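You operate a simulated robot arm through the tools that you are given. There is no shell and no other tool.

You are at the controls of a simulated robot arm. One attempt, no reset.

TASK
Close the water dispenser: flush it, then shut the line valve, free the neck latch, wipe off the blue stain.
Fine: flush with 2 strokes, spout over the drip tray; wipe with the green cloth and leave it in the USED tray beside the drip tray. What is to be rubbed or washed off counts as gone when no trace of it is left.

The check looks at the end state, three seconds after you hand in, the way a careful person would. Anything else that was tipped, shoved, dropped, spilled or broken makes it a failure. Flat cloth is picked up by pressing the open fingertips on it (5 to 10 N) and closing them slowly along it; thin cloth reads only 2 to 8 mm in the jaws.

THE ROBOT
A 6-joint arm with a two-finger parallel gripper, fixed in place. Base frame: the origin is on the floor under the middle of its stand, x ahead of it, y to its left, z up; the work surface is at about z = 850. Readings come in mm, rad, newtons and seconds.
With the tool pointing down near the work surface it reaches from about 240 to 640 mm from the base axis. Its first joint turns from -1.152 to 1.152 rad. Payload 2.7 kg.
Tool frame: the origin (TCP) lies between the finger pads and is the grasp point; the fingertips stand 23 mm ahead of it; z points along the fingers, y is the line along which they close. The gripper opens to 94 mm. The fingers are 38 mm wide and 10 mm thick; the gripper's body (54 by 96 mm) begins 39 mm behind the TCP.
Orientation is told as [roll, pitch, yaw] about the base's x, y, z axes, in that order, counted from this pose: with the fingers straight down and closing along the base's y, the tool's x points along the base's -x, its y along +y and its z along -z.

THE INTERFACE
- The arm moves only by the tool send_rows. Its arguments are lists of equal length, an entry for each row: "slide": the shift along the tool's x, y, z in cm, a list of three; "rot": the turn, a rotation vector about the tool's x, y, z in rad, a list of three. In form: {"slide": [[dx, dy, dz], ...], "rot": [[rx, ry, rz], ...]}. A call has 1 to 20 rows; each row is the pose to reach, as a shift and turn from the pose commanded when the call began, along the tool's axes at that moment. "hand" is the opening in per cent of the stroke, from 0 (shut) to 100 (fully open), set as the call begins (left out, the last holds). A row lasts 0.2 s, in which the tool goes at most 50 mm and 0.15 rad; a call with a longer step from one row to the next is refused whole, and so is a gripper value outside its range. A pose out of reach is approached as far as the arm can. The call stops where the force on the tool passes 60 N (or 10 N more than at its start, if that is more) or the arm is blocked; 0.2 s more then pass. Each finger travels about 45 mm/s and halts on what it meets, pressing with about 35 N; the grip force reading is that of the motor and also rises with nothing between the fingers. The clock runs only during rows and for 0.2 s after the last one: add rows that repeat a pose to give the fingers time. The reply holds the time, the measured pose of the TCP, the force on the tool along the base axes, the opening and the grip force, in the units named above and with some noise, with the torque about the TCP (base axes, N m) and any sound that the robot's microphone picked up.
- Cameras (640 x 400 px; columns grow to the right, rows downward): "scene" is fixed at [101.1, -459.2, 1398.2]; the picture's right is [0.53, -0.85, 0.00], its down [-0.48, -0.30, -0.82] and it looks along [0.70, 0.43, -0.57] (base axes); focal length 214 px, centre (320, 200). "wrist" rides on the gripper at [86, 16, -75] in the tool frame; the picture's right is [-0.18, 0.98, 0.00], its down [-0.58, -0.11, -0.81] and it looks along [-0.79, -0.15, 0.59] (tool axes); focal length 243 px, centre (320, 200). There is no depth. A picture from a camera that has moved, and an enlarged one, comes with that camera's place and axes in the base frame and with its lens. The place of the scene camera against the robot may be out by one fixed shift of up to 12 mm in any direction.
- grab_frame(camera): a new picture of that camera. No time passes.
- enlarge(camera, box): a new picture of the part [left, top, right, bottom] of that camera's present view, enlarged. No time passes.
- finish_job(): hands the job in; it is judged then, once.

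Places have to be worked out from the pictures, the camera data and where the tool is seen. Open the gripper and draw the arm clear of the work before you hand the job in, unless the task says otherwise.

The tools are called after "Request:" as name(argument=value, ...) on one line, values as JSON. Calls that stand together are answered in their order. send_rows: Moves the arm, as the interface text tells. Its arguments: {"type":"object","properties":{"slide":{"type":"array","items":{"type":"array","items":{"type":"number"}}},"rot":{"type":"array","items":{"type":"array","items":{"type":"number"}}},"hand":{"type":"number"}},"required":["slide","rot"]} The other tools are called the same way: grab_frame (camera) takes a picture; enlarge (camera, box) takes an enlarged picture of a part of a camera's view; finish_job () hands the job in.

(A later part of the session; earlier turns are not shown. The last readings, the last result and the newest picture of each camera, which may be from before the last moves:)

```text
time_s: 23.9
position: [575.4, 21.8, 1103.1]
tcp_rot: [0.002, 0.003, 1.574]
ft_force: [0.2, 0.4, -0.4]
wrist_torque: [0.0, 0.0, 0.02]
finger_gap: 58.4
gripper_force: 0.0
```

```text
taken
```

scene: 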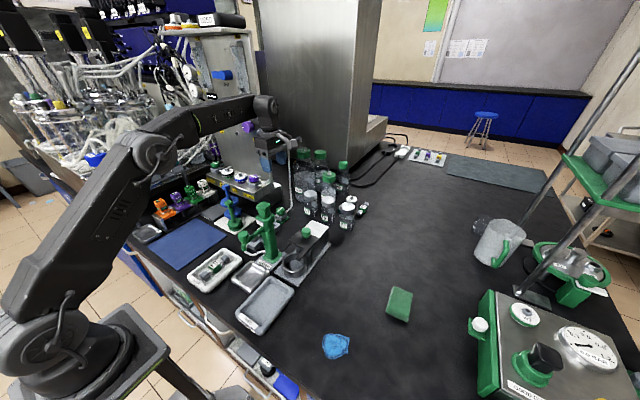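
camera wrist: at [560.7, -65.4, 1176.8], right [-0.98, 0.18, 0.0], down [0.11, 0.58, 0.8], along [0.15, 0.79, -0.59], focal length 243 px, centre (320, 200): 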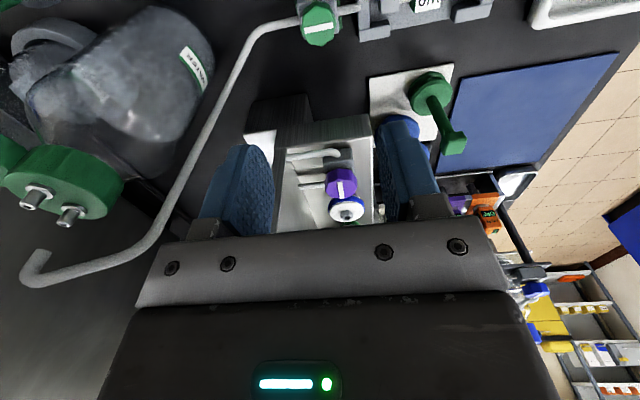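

The arm is clear of the riser tube at about (653,31). I enlarge to verify the knob centre and the orientation of the white mark.

Request:
enlarge(camera="wrist", box=[260, 0, 388, 80])

Request:
enlarge(camera="wrist", box=[240, 110, 400, 210])

Request:
enlarge(camera="scene", box=[220, 120, 348, 200])

```text
5.00 times, centred on (324, 40) of wrist
camera zoom: at [560.7, -65.4, 1176.8], right [-0.98, 0.18, 0.0], down [0.11, 0.58, 0.8], along [0.15, 0.79, -0.59], focal length 1213 px, centre (300, 1000)
```

zoom: 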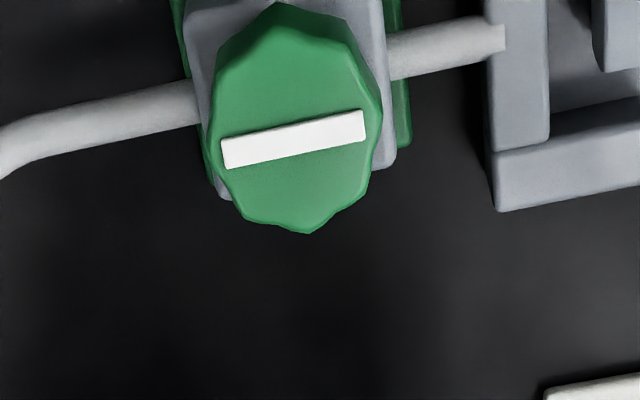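

```text
4.00 times, centred on (320, 160) of wrist
camera zoom: at [560.7, -65.4, 1176.8], right [-0.98, 0.18, 0.0], down [0.11, 0.58, 0.8], along [0.15, 0.79, -0.59], focal length 970 px, centre (320, 360)
```

zoom: 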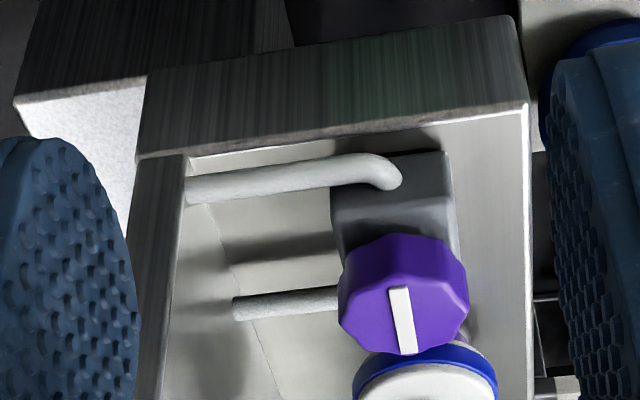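

```text
5.00 times, centred on (284, 160) of scene
camera zoom: at [101.1, -459.2, 1398.2], right [0.53, -0.85, 0.0], down [-0.48, -0.3, -0.82], along [0.7, 0.43, -0.57], focal length 1072 px, centre (500, 400)
```

zoom: 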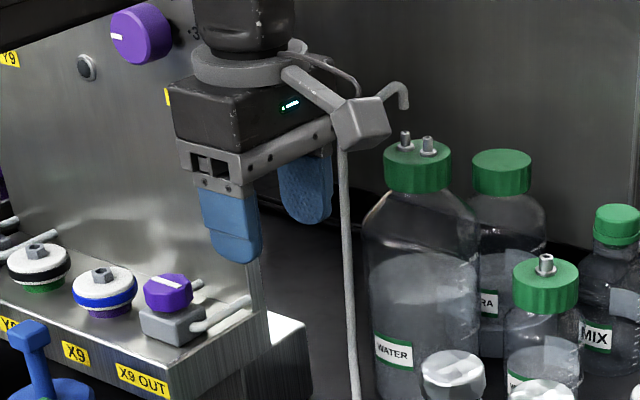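

The purple valve, evidently shut, has its mark across its pipe, so my valve needs a quarter turn to put its mark across the line. The knob centre is at about (576.5,24). I narrow the opening to about 48 mm and descend to just above it.

Request:
send_rows(slide=[[-0.2, -0.1, 2.0], [-0.2, -0.1, 6.0], [-0.2, -0.1, 10.0], [-0.2, -0.1, 13.5], [-0.2, -0.1, 16.0], [-0.2, -0.1, 16.0]], rot=[[0, 0, 0], [0, 0, 0], [0, 0, 0], [0, 0, 0], [0, 0, 0], [0, 0, 0]], hand=51)

Request:
grab_frame(camera="wrist")

Request:
enlarge(camera="scene", box=[220, 150, 348, 230])

```text
time_s: 25.3
position: [576.0, 24.1, 944.0]
tcp_rot: [0.002, 0.001, 1.57]
ft_force: [0.0, 0.0, 0.5]
wrist_torque: [0.02, -0.01, 0.03]
finger_gap: 47.7
gripper_force: 0.1
```

```text
taken
camera wrist: at [559.9, -63.7, 1017.9], right [-0.98, 0.18, 0.0], down [0.11, 0.58, 0.8], along [0.15, 0.79, -0.59], focal length 243 px, centre (320, 200)
```

wrist: 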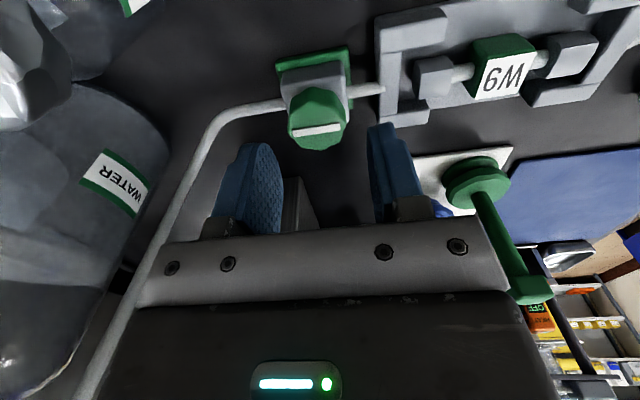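

```text
5.00 times, centred on (284, 190) of scene
camera zoom: at [101.1, -459.2, 1398.2], right [0.53, -0.85, 0.0], down [-0.48, -0.3, -0.82], along [0.7, 0.43, -0.57], focal length 1072 px, centre (500, 250)
```

zoom: 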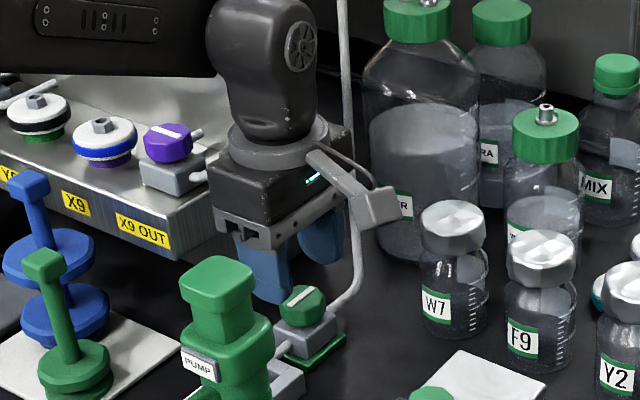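

The knob is centred between the fingers at about (577,22.5). I lower so the pads straddle it, with the tips staying above the pipe, and close.

Request:
send_rows(slide=[[0.15, -0.1, 1.2], [0.15, -0.1, 2.4], [0.15, -0.1, 3.4], [0.15, -0.1, 4.1], [0.15, -0.1, 4.1]], rot=[[0, 0, 0], [0, 0, 0], [0, 0, 0], [0, 0, 0], [0, 0, 0]])

Request:
grab_frame(camera="wrist")

Request:
enlarge(camera="scene", box=[220, 150, 348, 230])

```text
time_s: 26.5
position: [576.6, 22.1, 901.6]
tcp_rot: [-0.001, 0.003, 1.571]
ft_force: [-0.5, 0.0, -0.7]
wrist_torque: [-0.03, 0.0, -0.01]
finger_gap: 47.9
gripper_force: 0.2
```

```text
taken
camera wrist: at [561.4, -66.3, 976.2], right [-0.98, 0.18, 0.0], down [0.11, 0.58, 0.8], along [0.15, 0.79, -0.59], focal length 243 px, centre (320, 200)
```

wrist: 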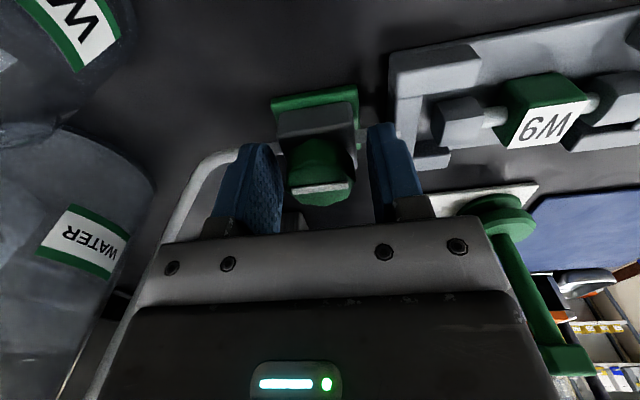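

```text
5.00 times, centred on (284, 190) of scene
camera zoom: at [101.1, -459.2, 1398.2], right [0.53, -0.85, 0.0], down [-0.48, -0.3, -0.82], along [0.7, 0.43, -0.57], focal length 1072 px, centre (500, 250)
```

zoom: 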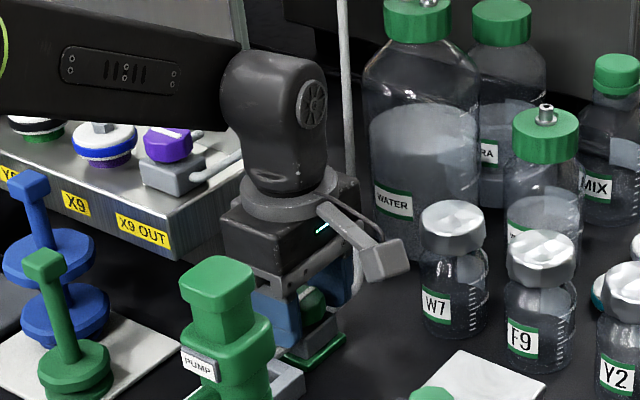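

The fingers straddle the valve knob with no contact yet. I close on it.

Request:
send_rows(slide=[[0, 0, 0], [0, 0, 0], [0, 0, 0], [0, 0, 0]], rot=[[0, 0, 0], [0, 0, 0], [0, 0, 0], [0, 0, 0]], hand=0)

```text
time_s: 27.5
position: [578.3, 21.5, 901.9]
tcp_rot: [-0.001, 0.002, 1.571]
ft_force: [13.8, -0.8, -8.8]
wrist_torque: [-0.09, -0.89, -0.17]
finger_gap: 39.8
gripper_force: 45.5
```

The knob is gripped at 39.8 mm with a small sideways load, so its centre is about 2 mm further in +x. I shift to relieve that and start turning clockwise by a small angle to test the direction.

Request:
send_rows(slide=[[0, -0.15, 0], [0, -0.15, 0], [0, -0.15, 0], [0, -0.15, 0]], rot=[[0, 0, 0], [0, 0, 0.1], [0, 0, 0.2], [0, 0, 0.2]])

Request:
enlarge(camera="wrist", box=[240, 60, 400, 160])

```text
time_s: 28.5
position: [577.4, 22.6, 902.2]
tcp_rot: [0.005, 0.004, 1.378]
ft_force: [-8.9, -0.8, 3.5]
wrist_torque: [-0.35, 0.22, 2.97]
finger_gap: 45.8
gripper_force: 44.6
```

```text
4.00 times, centred on (320, 110) of wrist
camera zoom: at [545.8, -60.7, 976.3], right [-0.93, 0.37, 0.0], down [0.22, 0.55, 0.8], along [0.29, 0.75, -0.6], focal length 970 px, centre (320, 560)
```

zoom: 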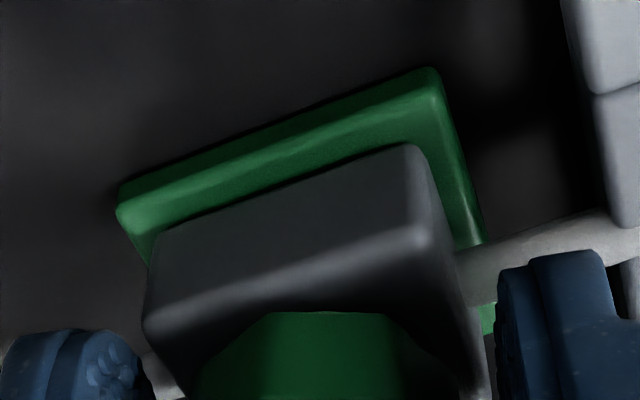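

The gap grew and the torque reached 3 N·m, so the tips are holding the square valve body rather than the knob. I rotate back and open straight away.

Request:
send_rows(slide=[[0, 0, 0], [0, 0, 0], [0, 0, 0]], rot=[[0, 0, -0.1], [0, 0, -0.2], [0, 0, -0.2]], hand=55)

Request:
enlarge(camera="wrist", box=[240, 60, 400, 160])

```text
time_s: 29.3
position: [579.2, 22.4, 901.9]
tcp_rot: [0.001, 0.002, 1.574]
ft_force: [0.0, 0.5, 0.4]
wrist_torque: [0.03, 0.03, 0.0]
finger_gap: 52.0
gripper_force: 0.0
```

```text
4.00 times, centred on (320, 110) of wrist
camera zoom: at [563.3, -65.9, 976.0], right [-0.98, 0.18, 0.0], down [0.11, 0.58, 0.8], along [0.15, 0.79, -0.59], focal length 970 px, centre (320, 560)
```

zoom: 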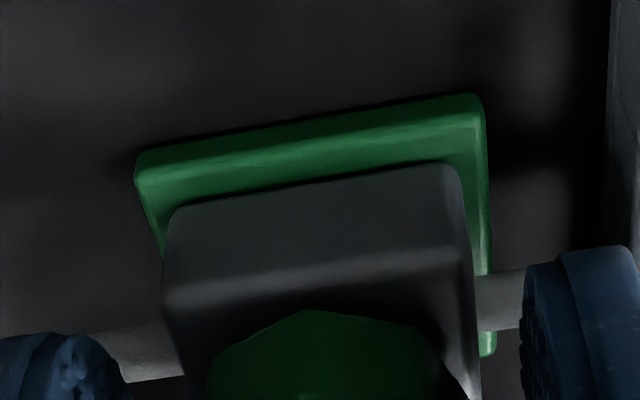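

The body is undisturbed and its top is at z≈887. I raise 11 mm so the tips (≈890) are above the body and hold only the knob, then close.

Request:
send_rows(slide=[[0, 0, -0.6], [0, 0, -1.1], [0, 0, -1.1]], rot=[[0, 0, 0], [0, 0, 0], [0, 0, 0]])

Request:
send_rows(slide=[[0, 0, 0], [0, 0, 0], [0, 0, 0], [0, 0, 0]], rot=[[0, 0, 0], [0, 0, 0], [0, 0, 0], [0, 0, 0]], hand=0)

Request:
grab_frame(camera="wrist")

```text
time_s: 30.1
position: [578.4, 21.5, 914.2]
tcp_rot: [0.001, 0.002, 1.572]
ft_force: [0.7, 1.2, -0.1]
wrist_torque: [-0.01, 0.01, -0.01]
finger_gap: 52.0
gripper_force: 0.1
```

```text
time_s: 31.1
position: [577.8, 21.0, 913.9]
tcp_rot: [0.002, 0.001, 1.572]
ft_force: [-16.7, -0.7, 5.6]
wrist_torque: [-0.05, 0.28, 0.08]
finger_gap: 33.3
gripper_force: 45.1
```

```text
taken
camera wrist: at [562.6, -66.0, 987.3], right [-0.98, 0.18, 0.0], down [0.11, 0.58, 0.8], along [0.15, 0.79, -0.59], focal length 243 px, centre (320, 200)
```

wrist: 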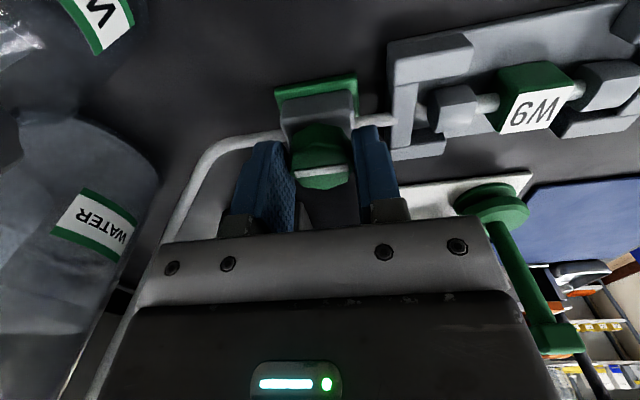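

The gap is now 33.3 mm, which is the knob. I recentre 1 mm and test turning clockwise by about 0.2 rad.

Request:
send_rows(slide=[[0, 0.1, 0], [0, 0.1, 0], [0, 0.1, 0], [0, 0.1, 0]], rot=[[0, 0, 0], [0, 0, 0.1], [0, 0, 0.2], [0, 0, 0.2]])

Request:
grab_frame(camera="wrist")

```text
time_s: 32.1
position: [578.3, 21.5, 913.0]
tcp_rot: [-0.001, 0.001, 1.368]
ft_force: [-15.8, 0.7, 10.7]
wrist_torque: [0.17, 0.02, 0.06]
finger_gap: 33.7
gripper_force: 44.7
```

```text
taken
camera wrist: at [544.6, -60.9, 987.2], right [-0.93, 0.38, 0.0], down [0.22, 0.55, 0.8], along [0.3, 0.75, -0.59], focal length 243 px, centre (320, 200)
```

wrist: 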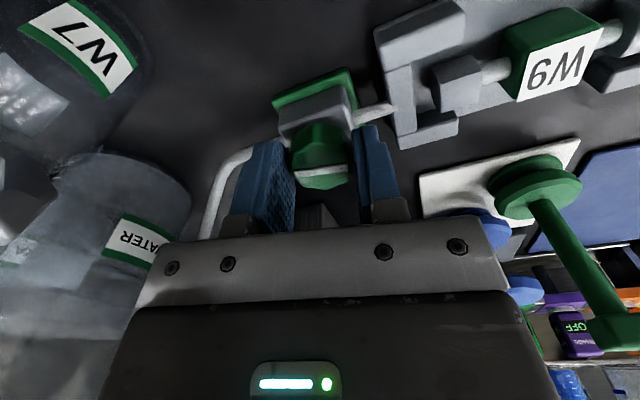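

Clockwise turns freely: torque is about 0 and the knob follows. I continue the turn to a full quarter turn.

Request:
send_rows(slide=[[0.02, 0.08, 0], [0.02, 0.08, 0], [0.02, 0.08, 0], [0.02, 0.08, 0], [0.02, 0.08, 0], [0.02, 0.08, 0], [0.02, 0.08, 0], [0.02, 0.08, 0], [0.02, 0.08, 0], [0.02, 0.08, 0], [0.02, 0.08, 0], [0.02, 0.08, 0]], rot=[[0, 0, 0.125], [0, 0, 0.25], [0, 0, 0.375], [0, 0, 0.5], [0, 0, 0.625], [0, 0, 0.75], [0, 0, 0.875], [0, 0, 1.0], [0, 0, 1.125], [0, 0, 1.25], [0, 0, 1.37], [0, 0, 1.37]])

Request:
grab_frame(camera="wrist")

Request:
enlarge(camera="scene", box=[220, 150, 348, 230])

```text
time_s: 34.7
position: [574.0, 25.2, 914.2]
tcp_rot: [0.002, 0.006, 0.002]
ft_force: [-31.8, 23.9, 18.2]
wrist_torque: [0.39, 0.46, 0.12]
finger_gap: 33.6
gripper_force: 45.0
```

```text
taken
camera wrist: at [489.3, 39.7, 987.5], right [0.18, 0.98, 0.0], down [0.59, -0.11, 0.8], along [0.79, -0.15, -0.6], focal length 243 px, centre (320, 200)
```

wrist: 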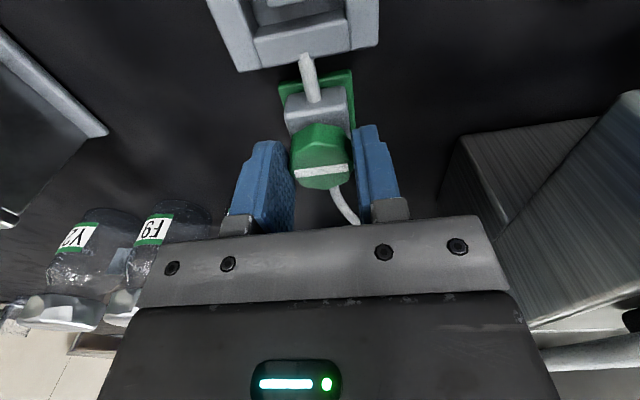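

```text
5.00 times, centred on (284, 190) of scene
camera zoom: at [100.0, -458.6, 1398.5], right [0.53, -0.85, 0.0], down [-0.48, -0.3, -0.82], along [0.7, 0.43, -0.57], focal length 1072 px, centre (500, 250)
```

zoom: 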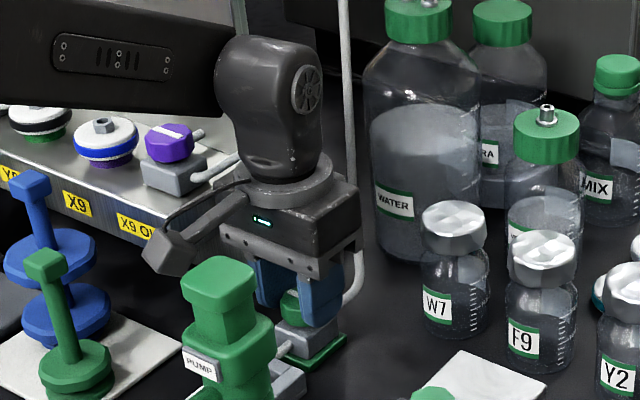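

The mark now lies across the pipe. I open, lift off and verify it stays there.

Request:
send_rows(slide=[[0, 0, 0], [0, 0, 0], [0, 0, 0], [0, 0, -2.0], [0, 0, -6.0], [0, 0, -10.0], [0, 0, -14.0], [0, 0, -14.0]], rot=[[0, 0, 0], [0, 0, 0], [0, 0, 0], [0, 0, 0], [0, 0, 0], [0, 0, 0], [0, 0, 0], [0, 0, 0]], hand=60)

Request:
grab_frame(camera="wrist")

Request:
enlarge(camera="scene", box=[220, 170, 348, 250])

```text
time_s: 36.5
position: [574.3, 22.3, 1051.8]
tcp_rot: [-0.001, 0.001, 0.0]
ft_force: [-0.5, -0.6, -0.2]
wrist_torque: [0.0, 0.01, -0.03]
finger_gap: 56.4
gripper_force: 0.0
```

```text
taken
camera wrist: at [488.9, 36.1, 1126.2], right [0.18, 0.98, 0.0], down [0.58, -0.11, 0.81], along [0.79, -0.15, -0.59], focal length 243 px, centre (320, 200)
```

wrist: 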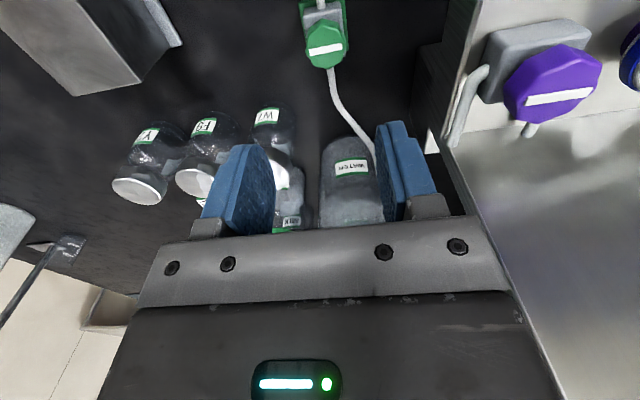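

```text
5.00 times, centred on (284, 210) of scene
camera zoom: at [101.1, -459.2, 1398.2], right [0.53, -0.85, 0.0], down [-0.48, -0.3, -0.82], along [0.7, 0.43, -0.57], focal length 1072 px, centre (500, 150)
```

zoom: 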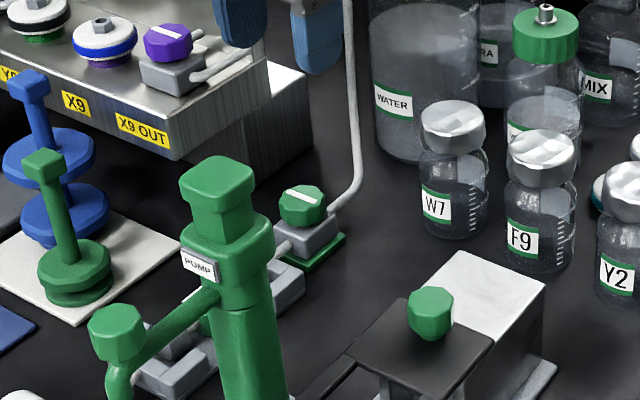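

Both marks look across the pipe. I zoom in to measure the angle of the green mark more exactly.

Request:
enlarge(camera="wrist", box=[280, 0, 376, 60])

Request:
enlarge(camera="scene", box=[264, 195, 304, 220])

Request:
enlarge(camera="wrist", box=[0, 0, 200, 125])

```text
6.67 times, centred on (328, 30) of wrist
camera zoom: at [488.9, 36.1, 1126.2], right [0.18, 0.98, 0.0], down [0.58, -0.11, 0.81], along [0.79, -0.15, -0.59], focal length 1618 px, centre (267, 1333)
```

zoom: 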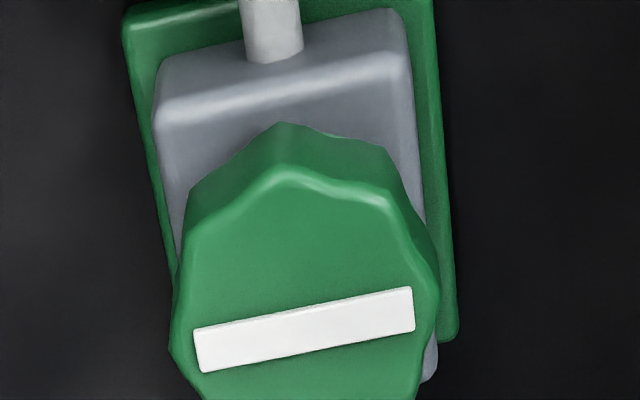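

```text
16.00 times, centred on (284, 208) of scene
camera zoom: at [101.1, -459.2, 1398.2], right [0.53, -0.85, 0.0], down [-0.48, -0.3, -0.82], along [0.7, 0.43, -0.57], focal length 3432 px, centre (896, 80)
```

zoom: 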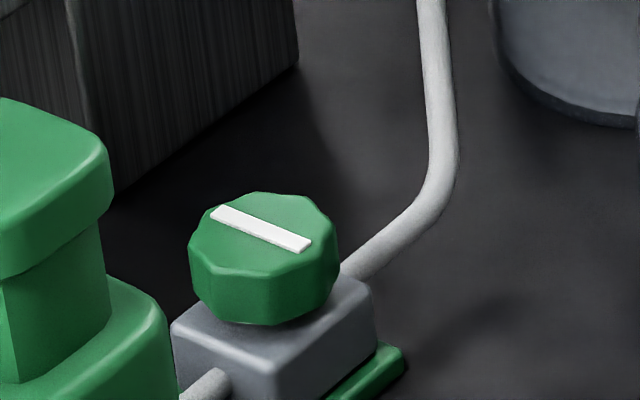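

```text
3.20 times, centred on (100, 62) of wrist
camera zoom: at [488.9, 36.1, 1126.2], right [0.18, 0.98, 0.0], down [0.58, -0.11, 0.81], along [0.79, -0.15, -0.59], focal length 776 px, centre (1024, 640)
```

zoom: 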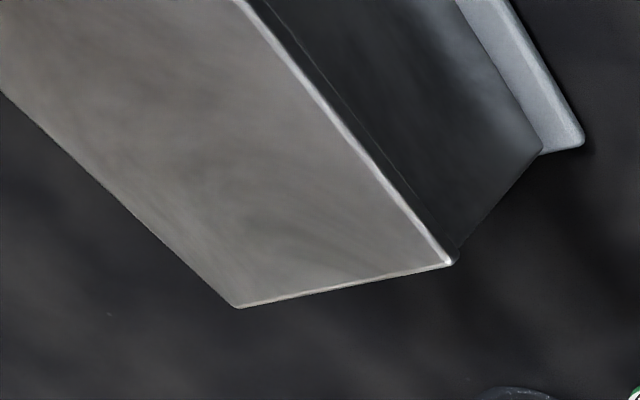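

The valve mark is square across the line, so the valve is shut. The latch knob triangulates to about (484.5,-165), top z≈958, on a dark fork plate over the white block. I move above it with yaw +90 at a safe height.

Request:
send_rows(slide=[[0, 0, -3.0], [0, 0, -6.0], [0.9, -1.9, -6.0], [1.8, -3.8, -6.0], [2.7, -5.7, -6.0], [3.6, -7.6, -6.0], [4.5, -9.5, -6.0], [5.4, -11.4, -6.0], [6.3, -13.3, -6.0], [7.2, -15.1, -6.0], [8.1, -16.9, -6.0], [8.98, -18.73, -6.0], [8.98, -18.73, -4.0], [8.98, -18.73, -1.0], [8.98, -18.73, -1.0]], rot=[[0, 0, 0], [0, 0, 0], [0, 0, -0.14], [0, 0, -0.28], [0, 0, -0.42], [0, 0, -0.56], [0, 0, -0.7], [0, 0, -0.84], [0, 0, -0.98], [0, 0, -1.12], [0, 0, -1.26], [0, 0, -1.4], [0, 0, -1.5], [0, 0, -1.5708], [0, 0, -1.5708]], hand=60)

Request:
grab_frame(camera="wrist")

Request:
grab_frame(camera="scene")

```text
time_s: 39.7
position: [488.9, -165.7, 1065.3]
tcp_rot: [-0.001, 0.001, 1.575]
ft_force: [0.2, -0.5, 0.1]
wrist_torque: [-0.01, -0.03, -0.01]
finger_gap: 56.4
gripper_force: 0.0
```

```text
taken
camera wrist: at [473.2, -253.0, 1138.5], right [-0.98, 0.18, 0.0], down [0.11, 0.58, 0.8], along [0.15, 0.79, -0.59], focal length 243 px, centre (320, 200)
```

wrist: 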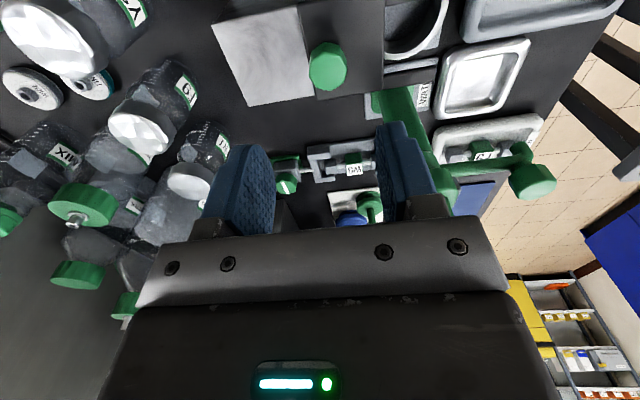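

```text
taken
```

scene: 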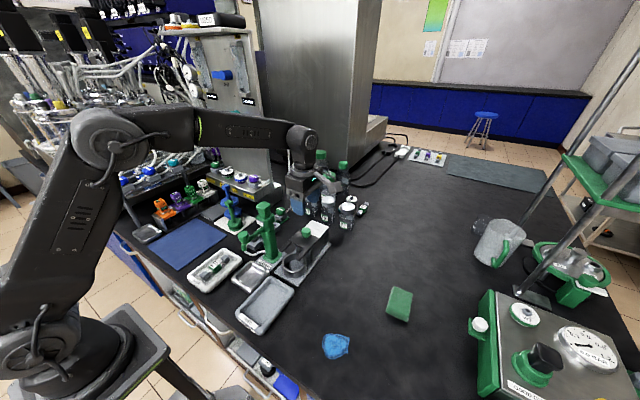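

The latch knob appears at (328,68). I enlarge to see the plate, the slot and any clue about how the latch moves.

Request:
enlarge(camera="wrist", box=[210, 0, 450, 150])

Request:
enlarge(camera="wrist", box=[288, 30, 368, 80])

Request:
enlarge(camera="scene", box=[270, 215, 340, 285])

```text
2.67 times, centred on (330, 75) of wrist
camera zoom: at [473.2, -253.0, 1138.5], right [-0.98, 0.18, 0.0], down [0.11, 0.58, 0.8], along [0.15, 0.79, -0.59], focal length 647 px, centre (293, 533)
```

zoom: 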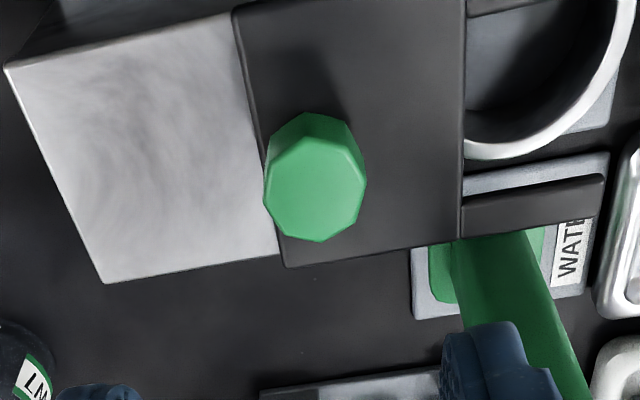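

```text
8.00 times, centred on (328, 55) of wrist
camera zoom: at [473.2, -253.0, 1138.5], right [-0.98, 0.18, 0.0], down [0.11, 0.58, 0.8], along [0.15, 0.79, -0.59], focal length 1941 px, centre (256, 1360)
```

zoom: 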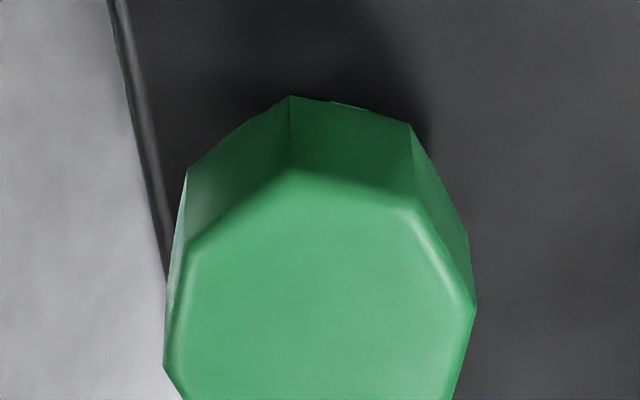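

```text
5.71 times, centred on (305, 250) of scene
camera zoom: at [101.1, -459.2, 1398.2], right [0.53, -0.85, 0.0], down [-0.48, -0.3, -0.82], along [0.7, 0.43, -0.57], focal length 1226 px, centre (406, -86)
```

zoom: 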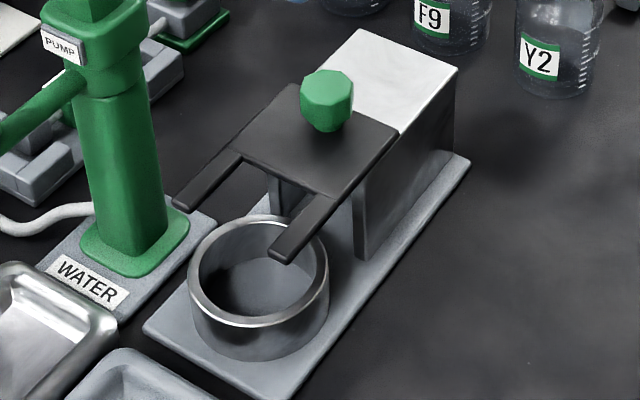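

The latch is a fork plate lying on the block, with its knob at (483,-166), top z≈959, and the plate surface at about z 938. I descend to TCP z≈966 so the tips stay just above the plate, then close on the knob.

Request:
send_rows(slide=[[0.03, 0.6, 2.5], [0.03, 0.6, 5.5], [0.03, 0.6, 8.0], [0.03, 0.6, 9.2], [0.03, 0.6, 9.9], [0.03, 0.6, 9.9]], rot=[[0, 0, 0], [0, 0, 0], [0, 0, 0], [0, 0, 0], [0, 0, 0], [0, 0, 0]])

Request:
grab_frame(camera="wrist")

Request:
enlarge(camera="scene", box=[260, 190, 356, 250])

```text
time_s: 41.1
position: [482.0, -165.7, 962.7]
tcp_rot: [0.001, 0.001, 1.574]
ft_force: [1.0, 0.3, 0.4]
wrist_torque: [-0.03, 0.04, 0.02]
finger_gap: 56.4
gripper_force: 0.0
```

```text
taken
camera wrist: at [466.2, -254.0, 1037.8], right [-0.98, 0.18, 0.0], down [0.11, 0.58, 0.8], along [0.15, 0.79, -0.59], focal length 243 px, centre (320, 200)
```

wrist: 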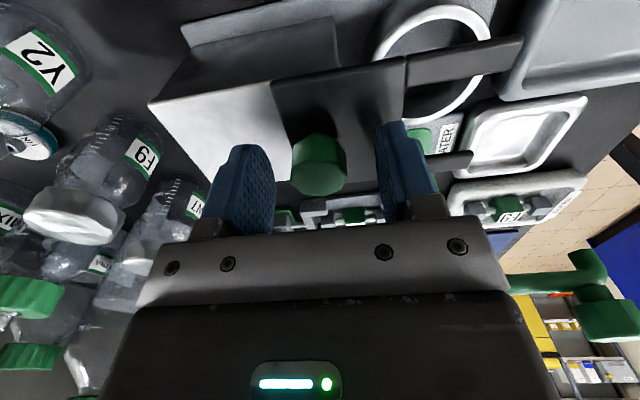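

```text
6.67 times, centred on (308, 220) of scene
camera zoom: at [101.1, -459.2, 1398.2], right [0.53, -0.85, 0.0], down [-0.48, -0.3, -0.82], along [0.7, 0.43, -0.57], focal length 1430 px, centre (400, 67)
```

zoom: 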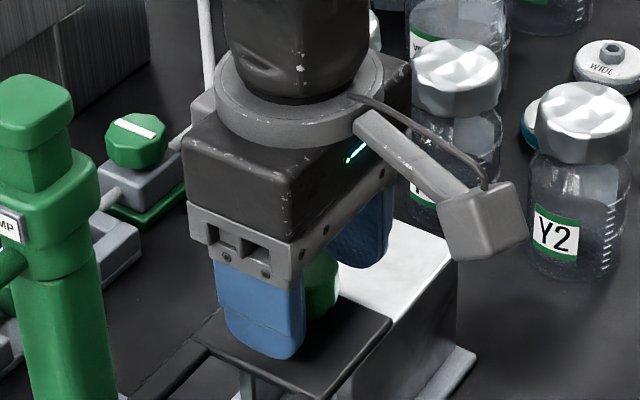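

The fingers straddle the latch knob with no contact. I close on it.

Request:
send_rows(slide=[[0, 0, 0], [0, 0, 0], [0, 0, 0], [0, 0, 0]], rot=[[0, 0, 0], [0, 0, 0], [0, 0, 0], [0, 0, 0]], hand=0)

```text
time_s: 42.1
position: [483.0, -166.4, 964.6]
tcp_rot: [-0.002, 0.004, 1.572]
ft_force: [13.4, -1.4, -6.6]
wrist_torque: [-0.14, -0.38, -0.09]
finger_gap: 26.5
gripper_force: 44.7
```

The knob is held at 26.5 mm. I slide it gently along +x, away from the cup, by 2 cm and read the forces.

Request:
send_rows(slide=[[0, -0.4, 0], [0, -0.8, 0], [0, -1.2, 0], [0, -1.6, 0], [0, -2.0, 0], [0, -2.0, 0]], rot=[[0, 0, 0], [0, 0, 0], [0, 0, 0], [0, 0, 0], [0, 0, 0], [0, 0, 0]])

Request:
grab_frame(camera="wrist")

Request:
enlarge(camera="scene", box=[260, 190, 356, 270])

```text
time_s: 43.5
position: [500.2, -165.8, 964.0]
tcp_rot: [0.004, 0.003, 1.571]
ft_force: [-1.1, -3.3, -10.0]
wrist_torque: [-0.11, 0.01, -0.08]
finger_gap: 26.9
gripper_force: 45.2
```

```text
taken
camera wrist: at [486.1, -254.0, 1038.0], right [-0.98, 0.18, 0.0], down [0.11, 0.58, 0.8], along [0.15, 0.79, -0.59], focal length 243 px, centre (320, 200)
```

wrist: 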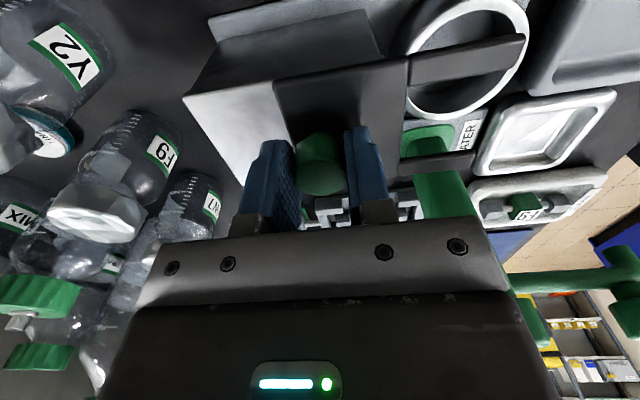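

```text
5.00 times, centred on (308, 230) of scene
camera zoom: at [101.2, -459.3, 1398.1], right [0.53, -0.85, 0.0], down [-0.48, -0.3, -0.82], along [0.7, 0.43, -0.57], focal length 1072 px, centre (380, 50)
```

zoom: 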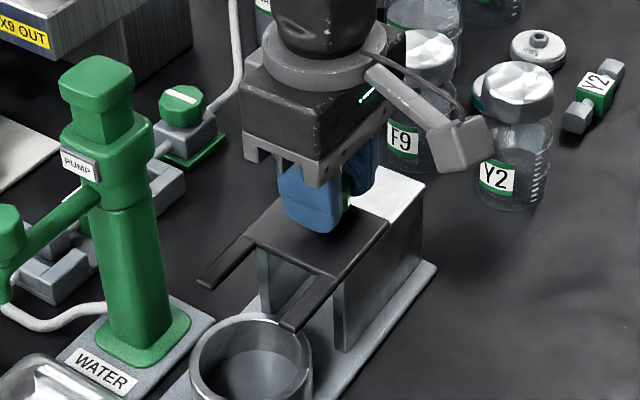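

The plate slides back freely and the prongs are withdrawing. I continue toward its end of travel, watching for resistance.

Request:
send_rows(slide=[[0, -0.4, 0], [0, -0.8, 0], [0, -1.2, 0], [0, -1.6, 0], [0, -2.0, 0], [0, -2.0, 0]], rot=[[0, 0, 0], [0, 0, 0], [0, 0, 0], [0, 0, 0], [0, 0, 0], [0, 0, 0]])

Request:
grab_frame(camera="wrist")

Request:
enlarge(camera="scene", box=[260, 190, 356, 270])

```text
time_s: 44.9
position: [521.9, -167.3, 964.1]
tcp_rot: [0.002, 0.002, 1.571]
ft_force: [-1.1, -5.1, -13.1]
wrist_torque: [0.73, -0.11, 0.15]
finger_gap: 26.3
gripper_force: 45.0
```

```text
taken
camera wrist: at [505.9, -254.0, 1038.0], right [-0.98, 0.18, 0.0], down [0.11, 0.58, 0.81], along [0.15, 0.79, -0.59], focal length 243 px, centre (320, 200)
```

wrist: 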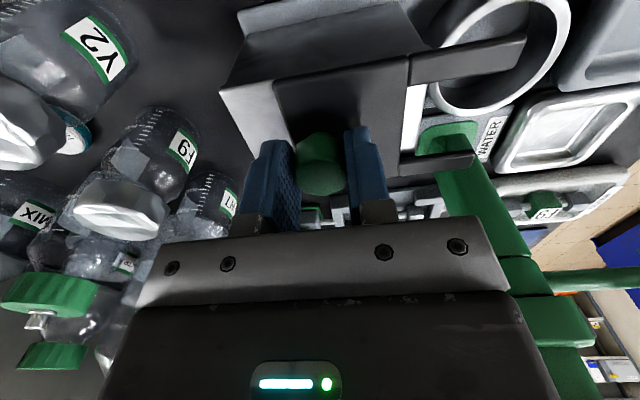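

```text
5.00 times, centred on (308, 230) of scene
camera zoom: at [101.3, -459.4, 1398.1], right [0.53, -0.85, 0.0], down [-0.48, -0.3, -0.82], along [0.7, 0.43, -0.57], focal length 1072 px, centre (380, 50)
```

zoom: 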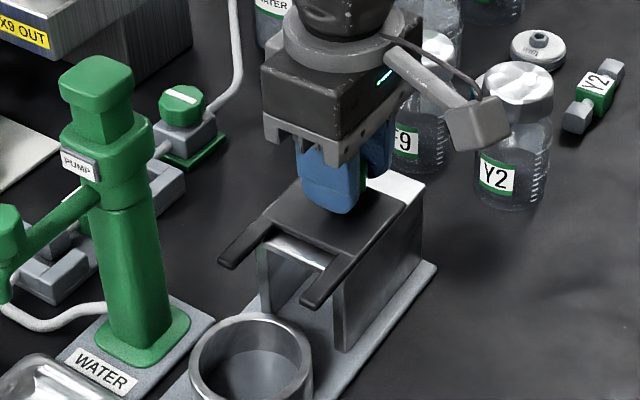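

The prongs are now about 40 mm back. I continue a little further to find the stop.

Request:
send_rows(slide=[[0, -0.4, 0], [0, -0.8, 0], [0, -1.2, 0], [0, -1.5, 0], [0, -1.5, 0]], rot=[[0, 0, 0], [0, 0, 0], [0, 0, 0], [0, 0, 0], [0, 0, 0]])

Request:
enlarge(camera="scene", box=[260, 190, 356, 270])

```text
time_s: 46.1
position: [534.1, -166.0, 964.4]
tcp_rot: [0.011, 0.002, 1.571]
ft_force: [-34.1, -6.5, -3.6]
wrist_torque: [-0.26, -0.15, 0.07]
finger_gap: 26.6
gripper_force: 44.7
```

```text
5.00 times, centred on (308, 230) of scene
camera zoom: at [100.2, -459.3, 1398.2], right [0.53, -0.85, 0.0], down [-0.48, -0.3, -0.82], along [0.7, 0.43, -0.57], focal length 1072 px, centre (380, 50)
```

zoom: 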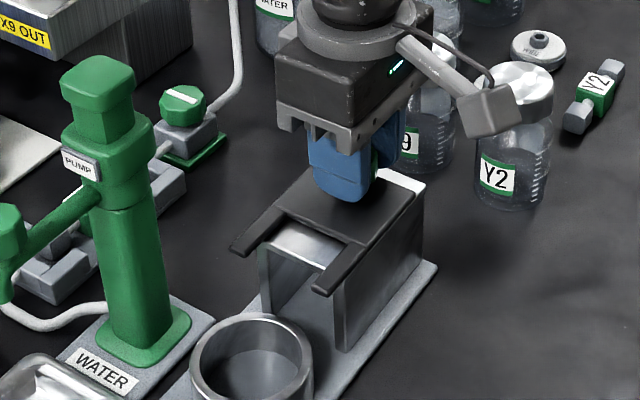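

A firm -34 N shows the slide has reached its stop, with the prongs fully clear of the cup. I release, rise, and view the result.

Request:
send_rows(slide=[[0, 0.2, 0], [0, 0.2, 0], [0, 0.2, 0], [0, 0.2, -2.0], [0, 0.2, -6.0], [0, 0.2, -10.0], [0, 0.2, -14.0], [0, 0.2, -14.0]], rot=[[0, 0, 0], [0, 0, 0], [0, 0, 0], [0, 0, 0], [0, 0, 0], [0, 0, 0], [0, 0, 0], [0, 0, 0]], hand=60)

Request:
grab_frame(camera="wrist")

Request:
enlarge(camera="scene", box=[220, 190, 380, 290])

```text
time_s: 47.9
position: [532.7, -167.0, 1105.8]
tcp_rot: [0.002, 0.001, 1.573]
ft_force: [0.2, -0.6, 0.6]
wrist_torque: [0.01, 0.01, -0.01]
finger_gap: 56.4
gripper_force: 0.0
```

```text
taken
camera wrist: at [518.1, -254.8, 1179.3], right [-0.98, 0.18, 0.0], down [0.11, 0.58, 0.8], along [0.15, 0.79, -0.59], focal length 243 px, centre (320, 200)
```

wrist: 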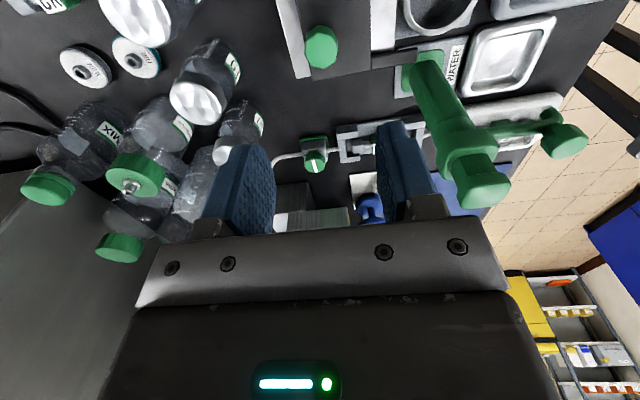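

```text
4.00 times, centred on (300, 240) of scene
camera zoom: at [101.1, -459.2, 1398.2], right [0.53, -0.85, 0.0], down [-0.48, -0.3, -0.82], along [0.7, 0.43, -0.57], focal length 858 px, centre (400, 40)
```

zoom: 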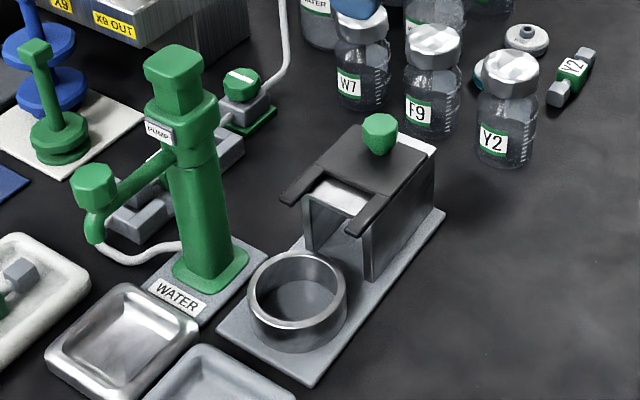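

The latch fork is fully withdrawn, the valve is shut and the spout is over the tray. Next I fly toward the stain and cloth with yaw -45° for a close look.

Request:
send_rows(slide=[[1.0, 1.2, -1.0], [2.0, 2.4, -2.0], [3.0, 3.6, -3.0], [4.0, 4.8, -4.0], [5.0, 6.0, -4.5], [6.0, 7.2, -4.5], [7.0, 8.4, -4.5], [8.0, 9.6, -4.5], [9.0, 10.8, -4.5], [10.0, 12.0, -4.5], [11.0, 13.2, -4.5], [12.0, 14.4, -4.5], [13.0, 15.6, -4.5], [14.0, 16.8, -4.5], [15.0, 18.0, -4.5], [16.0, 19.2, -4.5], [16.5, 20.0, -4.5], [16.5, 20.0, -4.5]], rot=[[0, 0, 0.139], [0, 0, 0.278], [0, 0, 0.417], [0, 0, 0.556], [0, 0, 0.695], [0, 0, 0.834], [0, 0, 0.973], [0, 0, 1.112], [0, 0, 1.251], [0, 0, 1.39], [0, 0, 1.529], [0, 0, 1.668], [0, 0, 1.807], [0, 0, 1.946], [0, 0, 2.085], [0, 0, 2.224], [0, 0, 2.356], [0, 0, 2.356]], hand=60)

Request:
grab_frame(camera="wrist")

Request:
grab_frame(camera="scene")

```text
time_s: 51.7
position: [333.4, -330.3, 1150.7]
tcp_rot: [-0.003, -0.003, -0.786]
ft_force: [-0.9, 0.3, -0.2]
wrist_torque: [0.01, -0.01, 0.0]
finger_gap: 56.1
gripper_force: 0.1
```

```text
taken
camera wrist: at [284.4, -258.7, 1222.9], right [0.83, 0.56, 0.0], down [0.33, -0.49, 0.81], along [0.45, -0.67, -0.59], focal length 243 px, centre (320, 200)
```

wrist: 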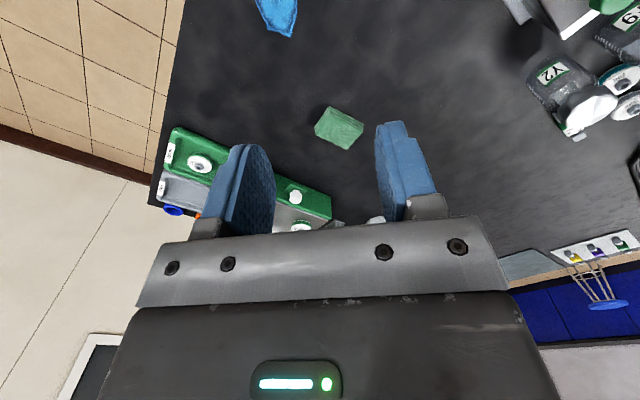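

```text
taken
```

scene: 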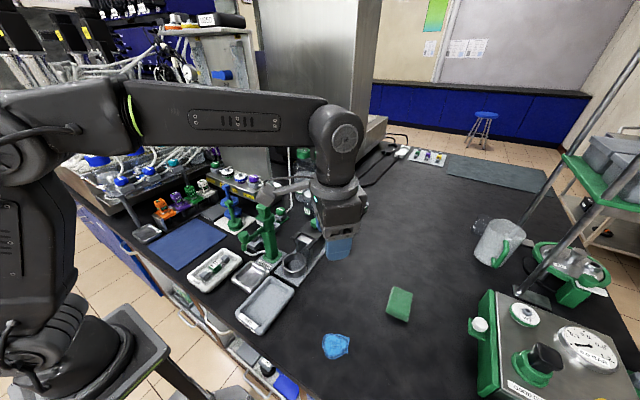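

I enlarge the cloth and stain to measure their outlines.

Request:
enlarge(camera="wrist", box=[290, 90, 386, 150])

Request:
enlarge(camera="scene", box=[370, 270, 434, 334])

Request:
enlarge(camera="scene", box=[304, 314, 368, 378])

```text
6.67 times, centred on (338, 120) of wrist
camera zoom: at [284.4, -258.7, 1222.9], right [0.83, 0.56, 0.0], down [0.33, -0.49, 0.81], along [0.45, -0.67, -0.59], focal length 1618 px, centre (200, 733)
```

zoom: 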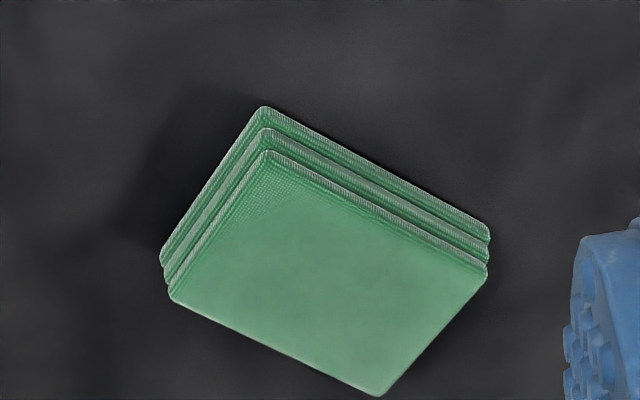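

```text
6.25 times, centred on (402, 302) of scene
camera zoom: at [101.1, -459.2, 1398.2], right [0.53, -0.85, 0.0], down [-0.48, -0.3, -0.82], along [0.7, 0.43, -0.57], focal length 1340 px, centre (-192, -438)
```

zoom: 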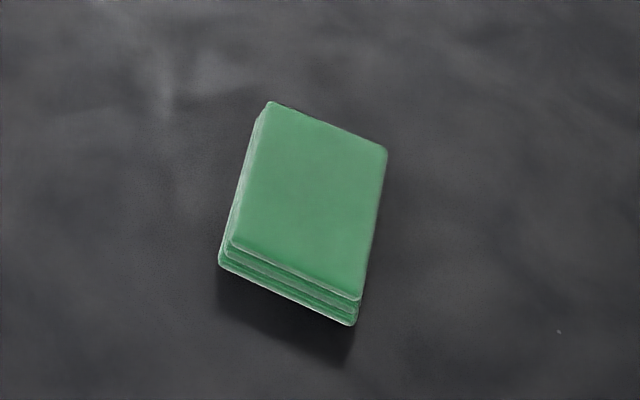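

```text
6.25 times, centred on (336, 346) of scene
camera zoom: at [101.1, -459.2, 1398.2], right [0.53, -0.85, 0.0], down [-0.48, -0.3, -0.82], along [0.7, 0.43, -0.57], focal length 1340 px, centre (220, -712)
```

zoom: 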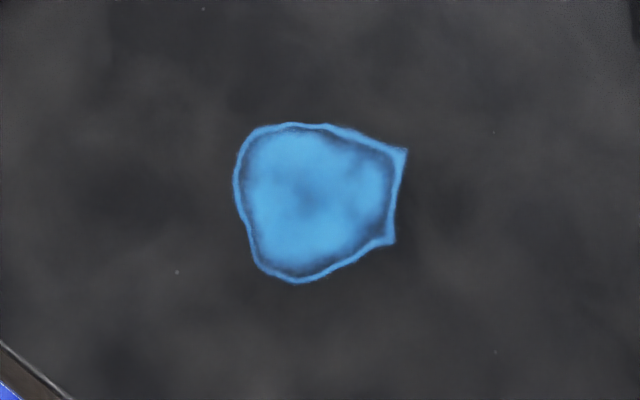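

The cloth is a folded pad about 70 mm (x) by 52 mm (y) by 14 mm thick, centred near (472,-471) and turned about 4°. The stain is near (301,-370), roughly 55 mm across. The cloth is about 668 mm out, so I first approach at z=950 with yaw ≈+4° to test the reach.

Request:
send_rows(slide=[[-2.5, 0, 2.5], [-5.0, 0, 5.0], [-7.5, -0.05, 7.5], [-10.0, -0.05, 10.0], [-12.5, -0.1, 12.5], [-15.0, -0.1, 15.0], [-17.5, -0.12, 17.5], [-19.8, -0.14, 20.0], [-19.8, -0.14, 20.0], [-19.8, -0.14, 20.0]], rot=[[0, 0, -0.11], [0, 0, -0.22], [0, 0, -0.33], [0, 0, -0.44], [0, 0, -0.55], [0, 0, -0.66], [0, 0, -0.76], [0, 0, -0.855], [0, 0, -0.855], [0, 0, -0.855]], hand=85)

Request:
grab_frame(camera="wrist")

Request:
grab_frame(camera="scene")

```text
time_s: 53.9
position: [451.4, -453.4, 947.0]
tcp_rot: [-0.002, 0.002, 0.073]
ft_force: [-0.7, 0.7, 0.6]
wrist_torque: [0.0, -0.01, 0.04]
finger_gap: 79.9
gripper_force: 0.1
out of reach, approached as far as the arm can: row 7, 8, 9, 10
```

```text
taken
camera wrist: at [365.3, -444.7, 1020.4], right [0.11, 0.99, 0.0], down [0.59, -0.07, 0.81], along [0.8, -0.09, -0.59], focal length 243 px, centre (320, 200)
```

wrist: 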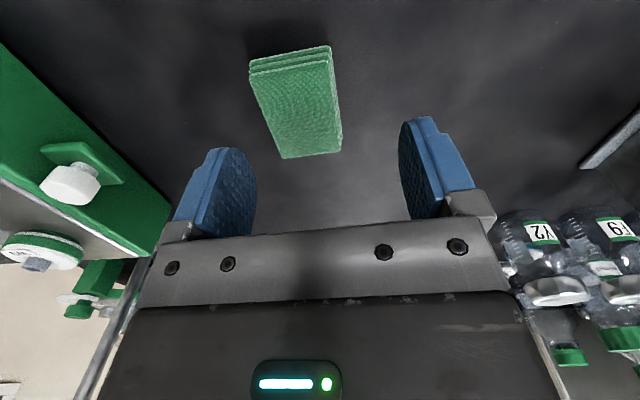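

```text
taken
```

scene: 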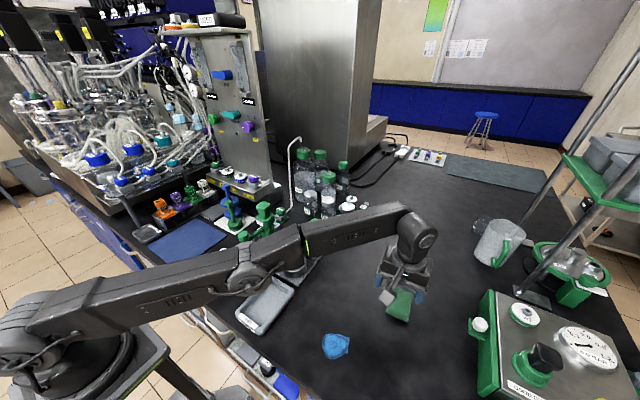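

The vertical reach limit is radius 640 mm, while the pad centre is at about (473,-469), radius 666. I'll lean the tool outward about 10° around its closing axis (pitch -0.175), which brings the pad within reach, and see where that lands.

Request:
send_rows(slide=[[0, 0, 0], [0, 0, 0], [0, 0, 0]], rot=[[0, -0.1, 0], [0, -0.175, 0], [0, -0.175, 0]])

Request:
grab_frame(camera="wrist")

```text
time_s: 54.7
position: [464.9, -465.3, 947.4]
tcp_rot: [-0.001, -0.174, 0.071]
ft_force: [-0.6, 0.2, -0.5]
wrist_torque: [-0.01, 0.06, -0.02]
finger_gap: 80.0
gripper_force: 0.0
out of reach, approached as far as the arm can: row 1, 2, 3
```

```text
taken
camera wrist: at [366.1, -457.9, 1005.0], right [0.11, 0.99, 0.03], down [0.44, -0.08, 0.9], along [0.89, -0.09, -0.44], focal length 243 px, centre (320, 200)
```

wrist: 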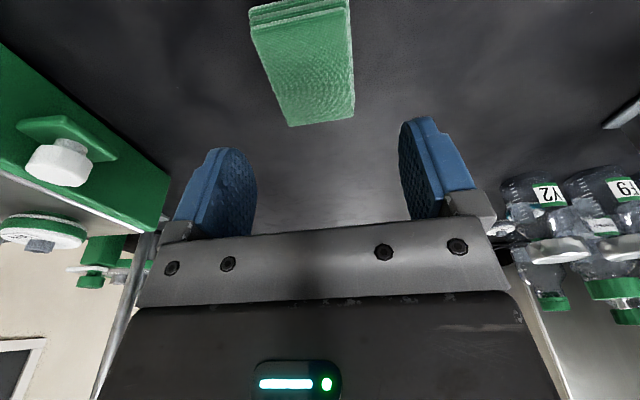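

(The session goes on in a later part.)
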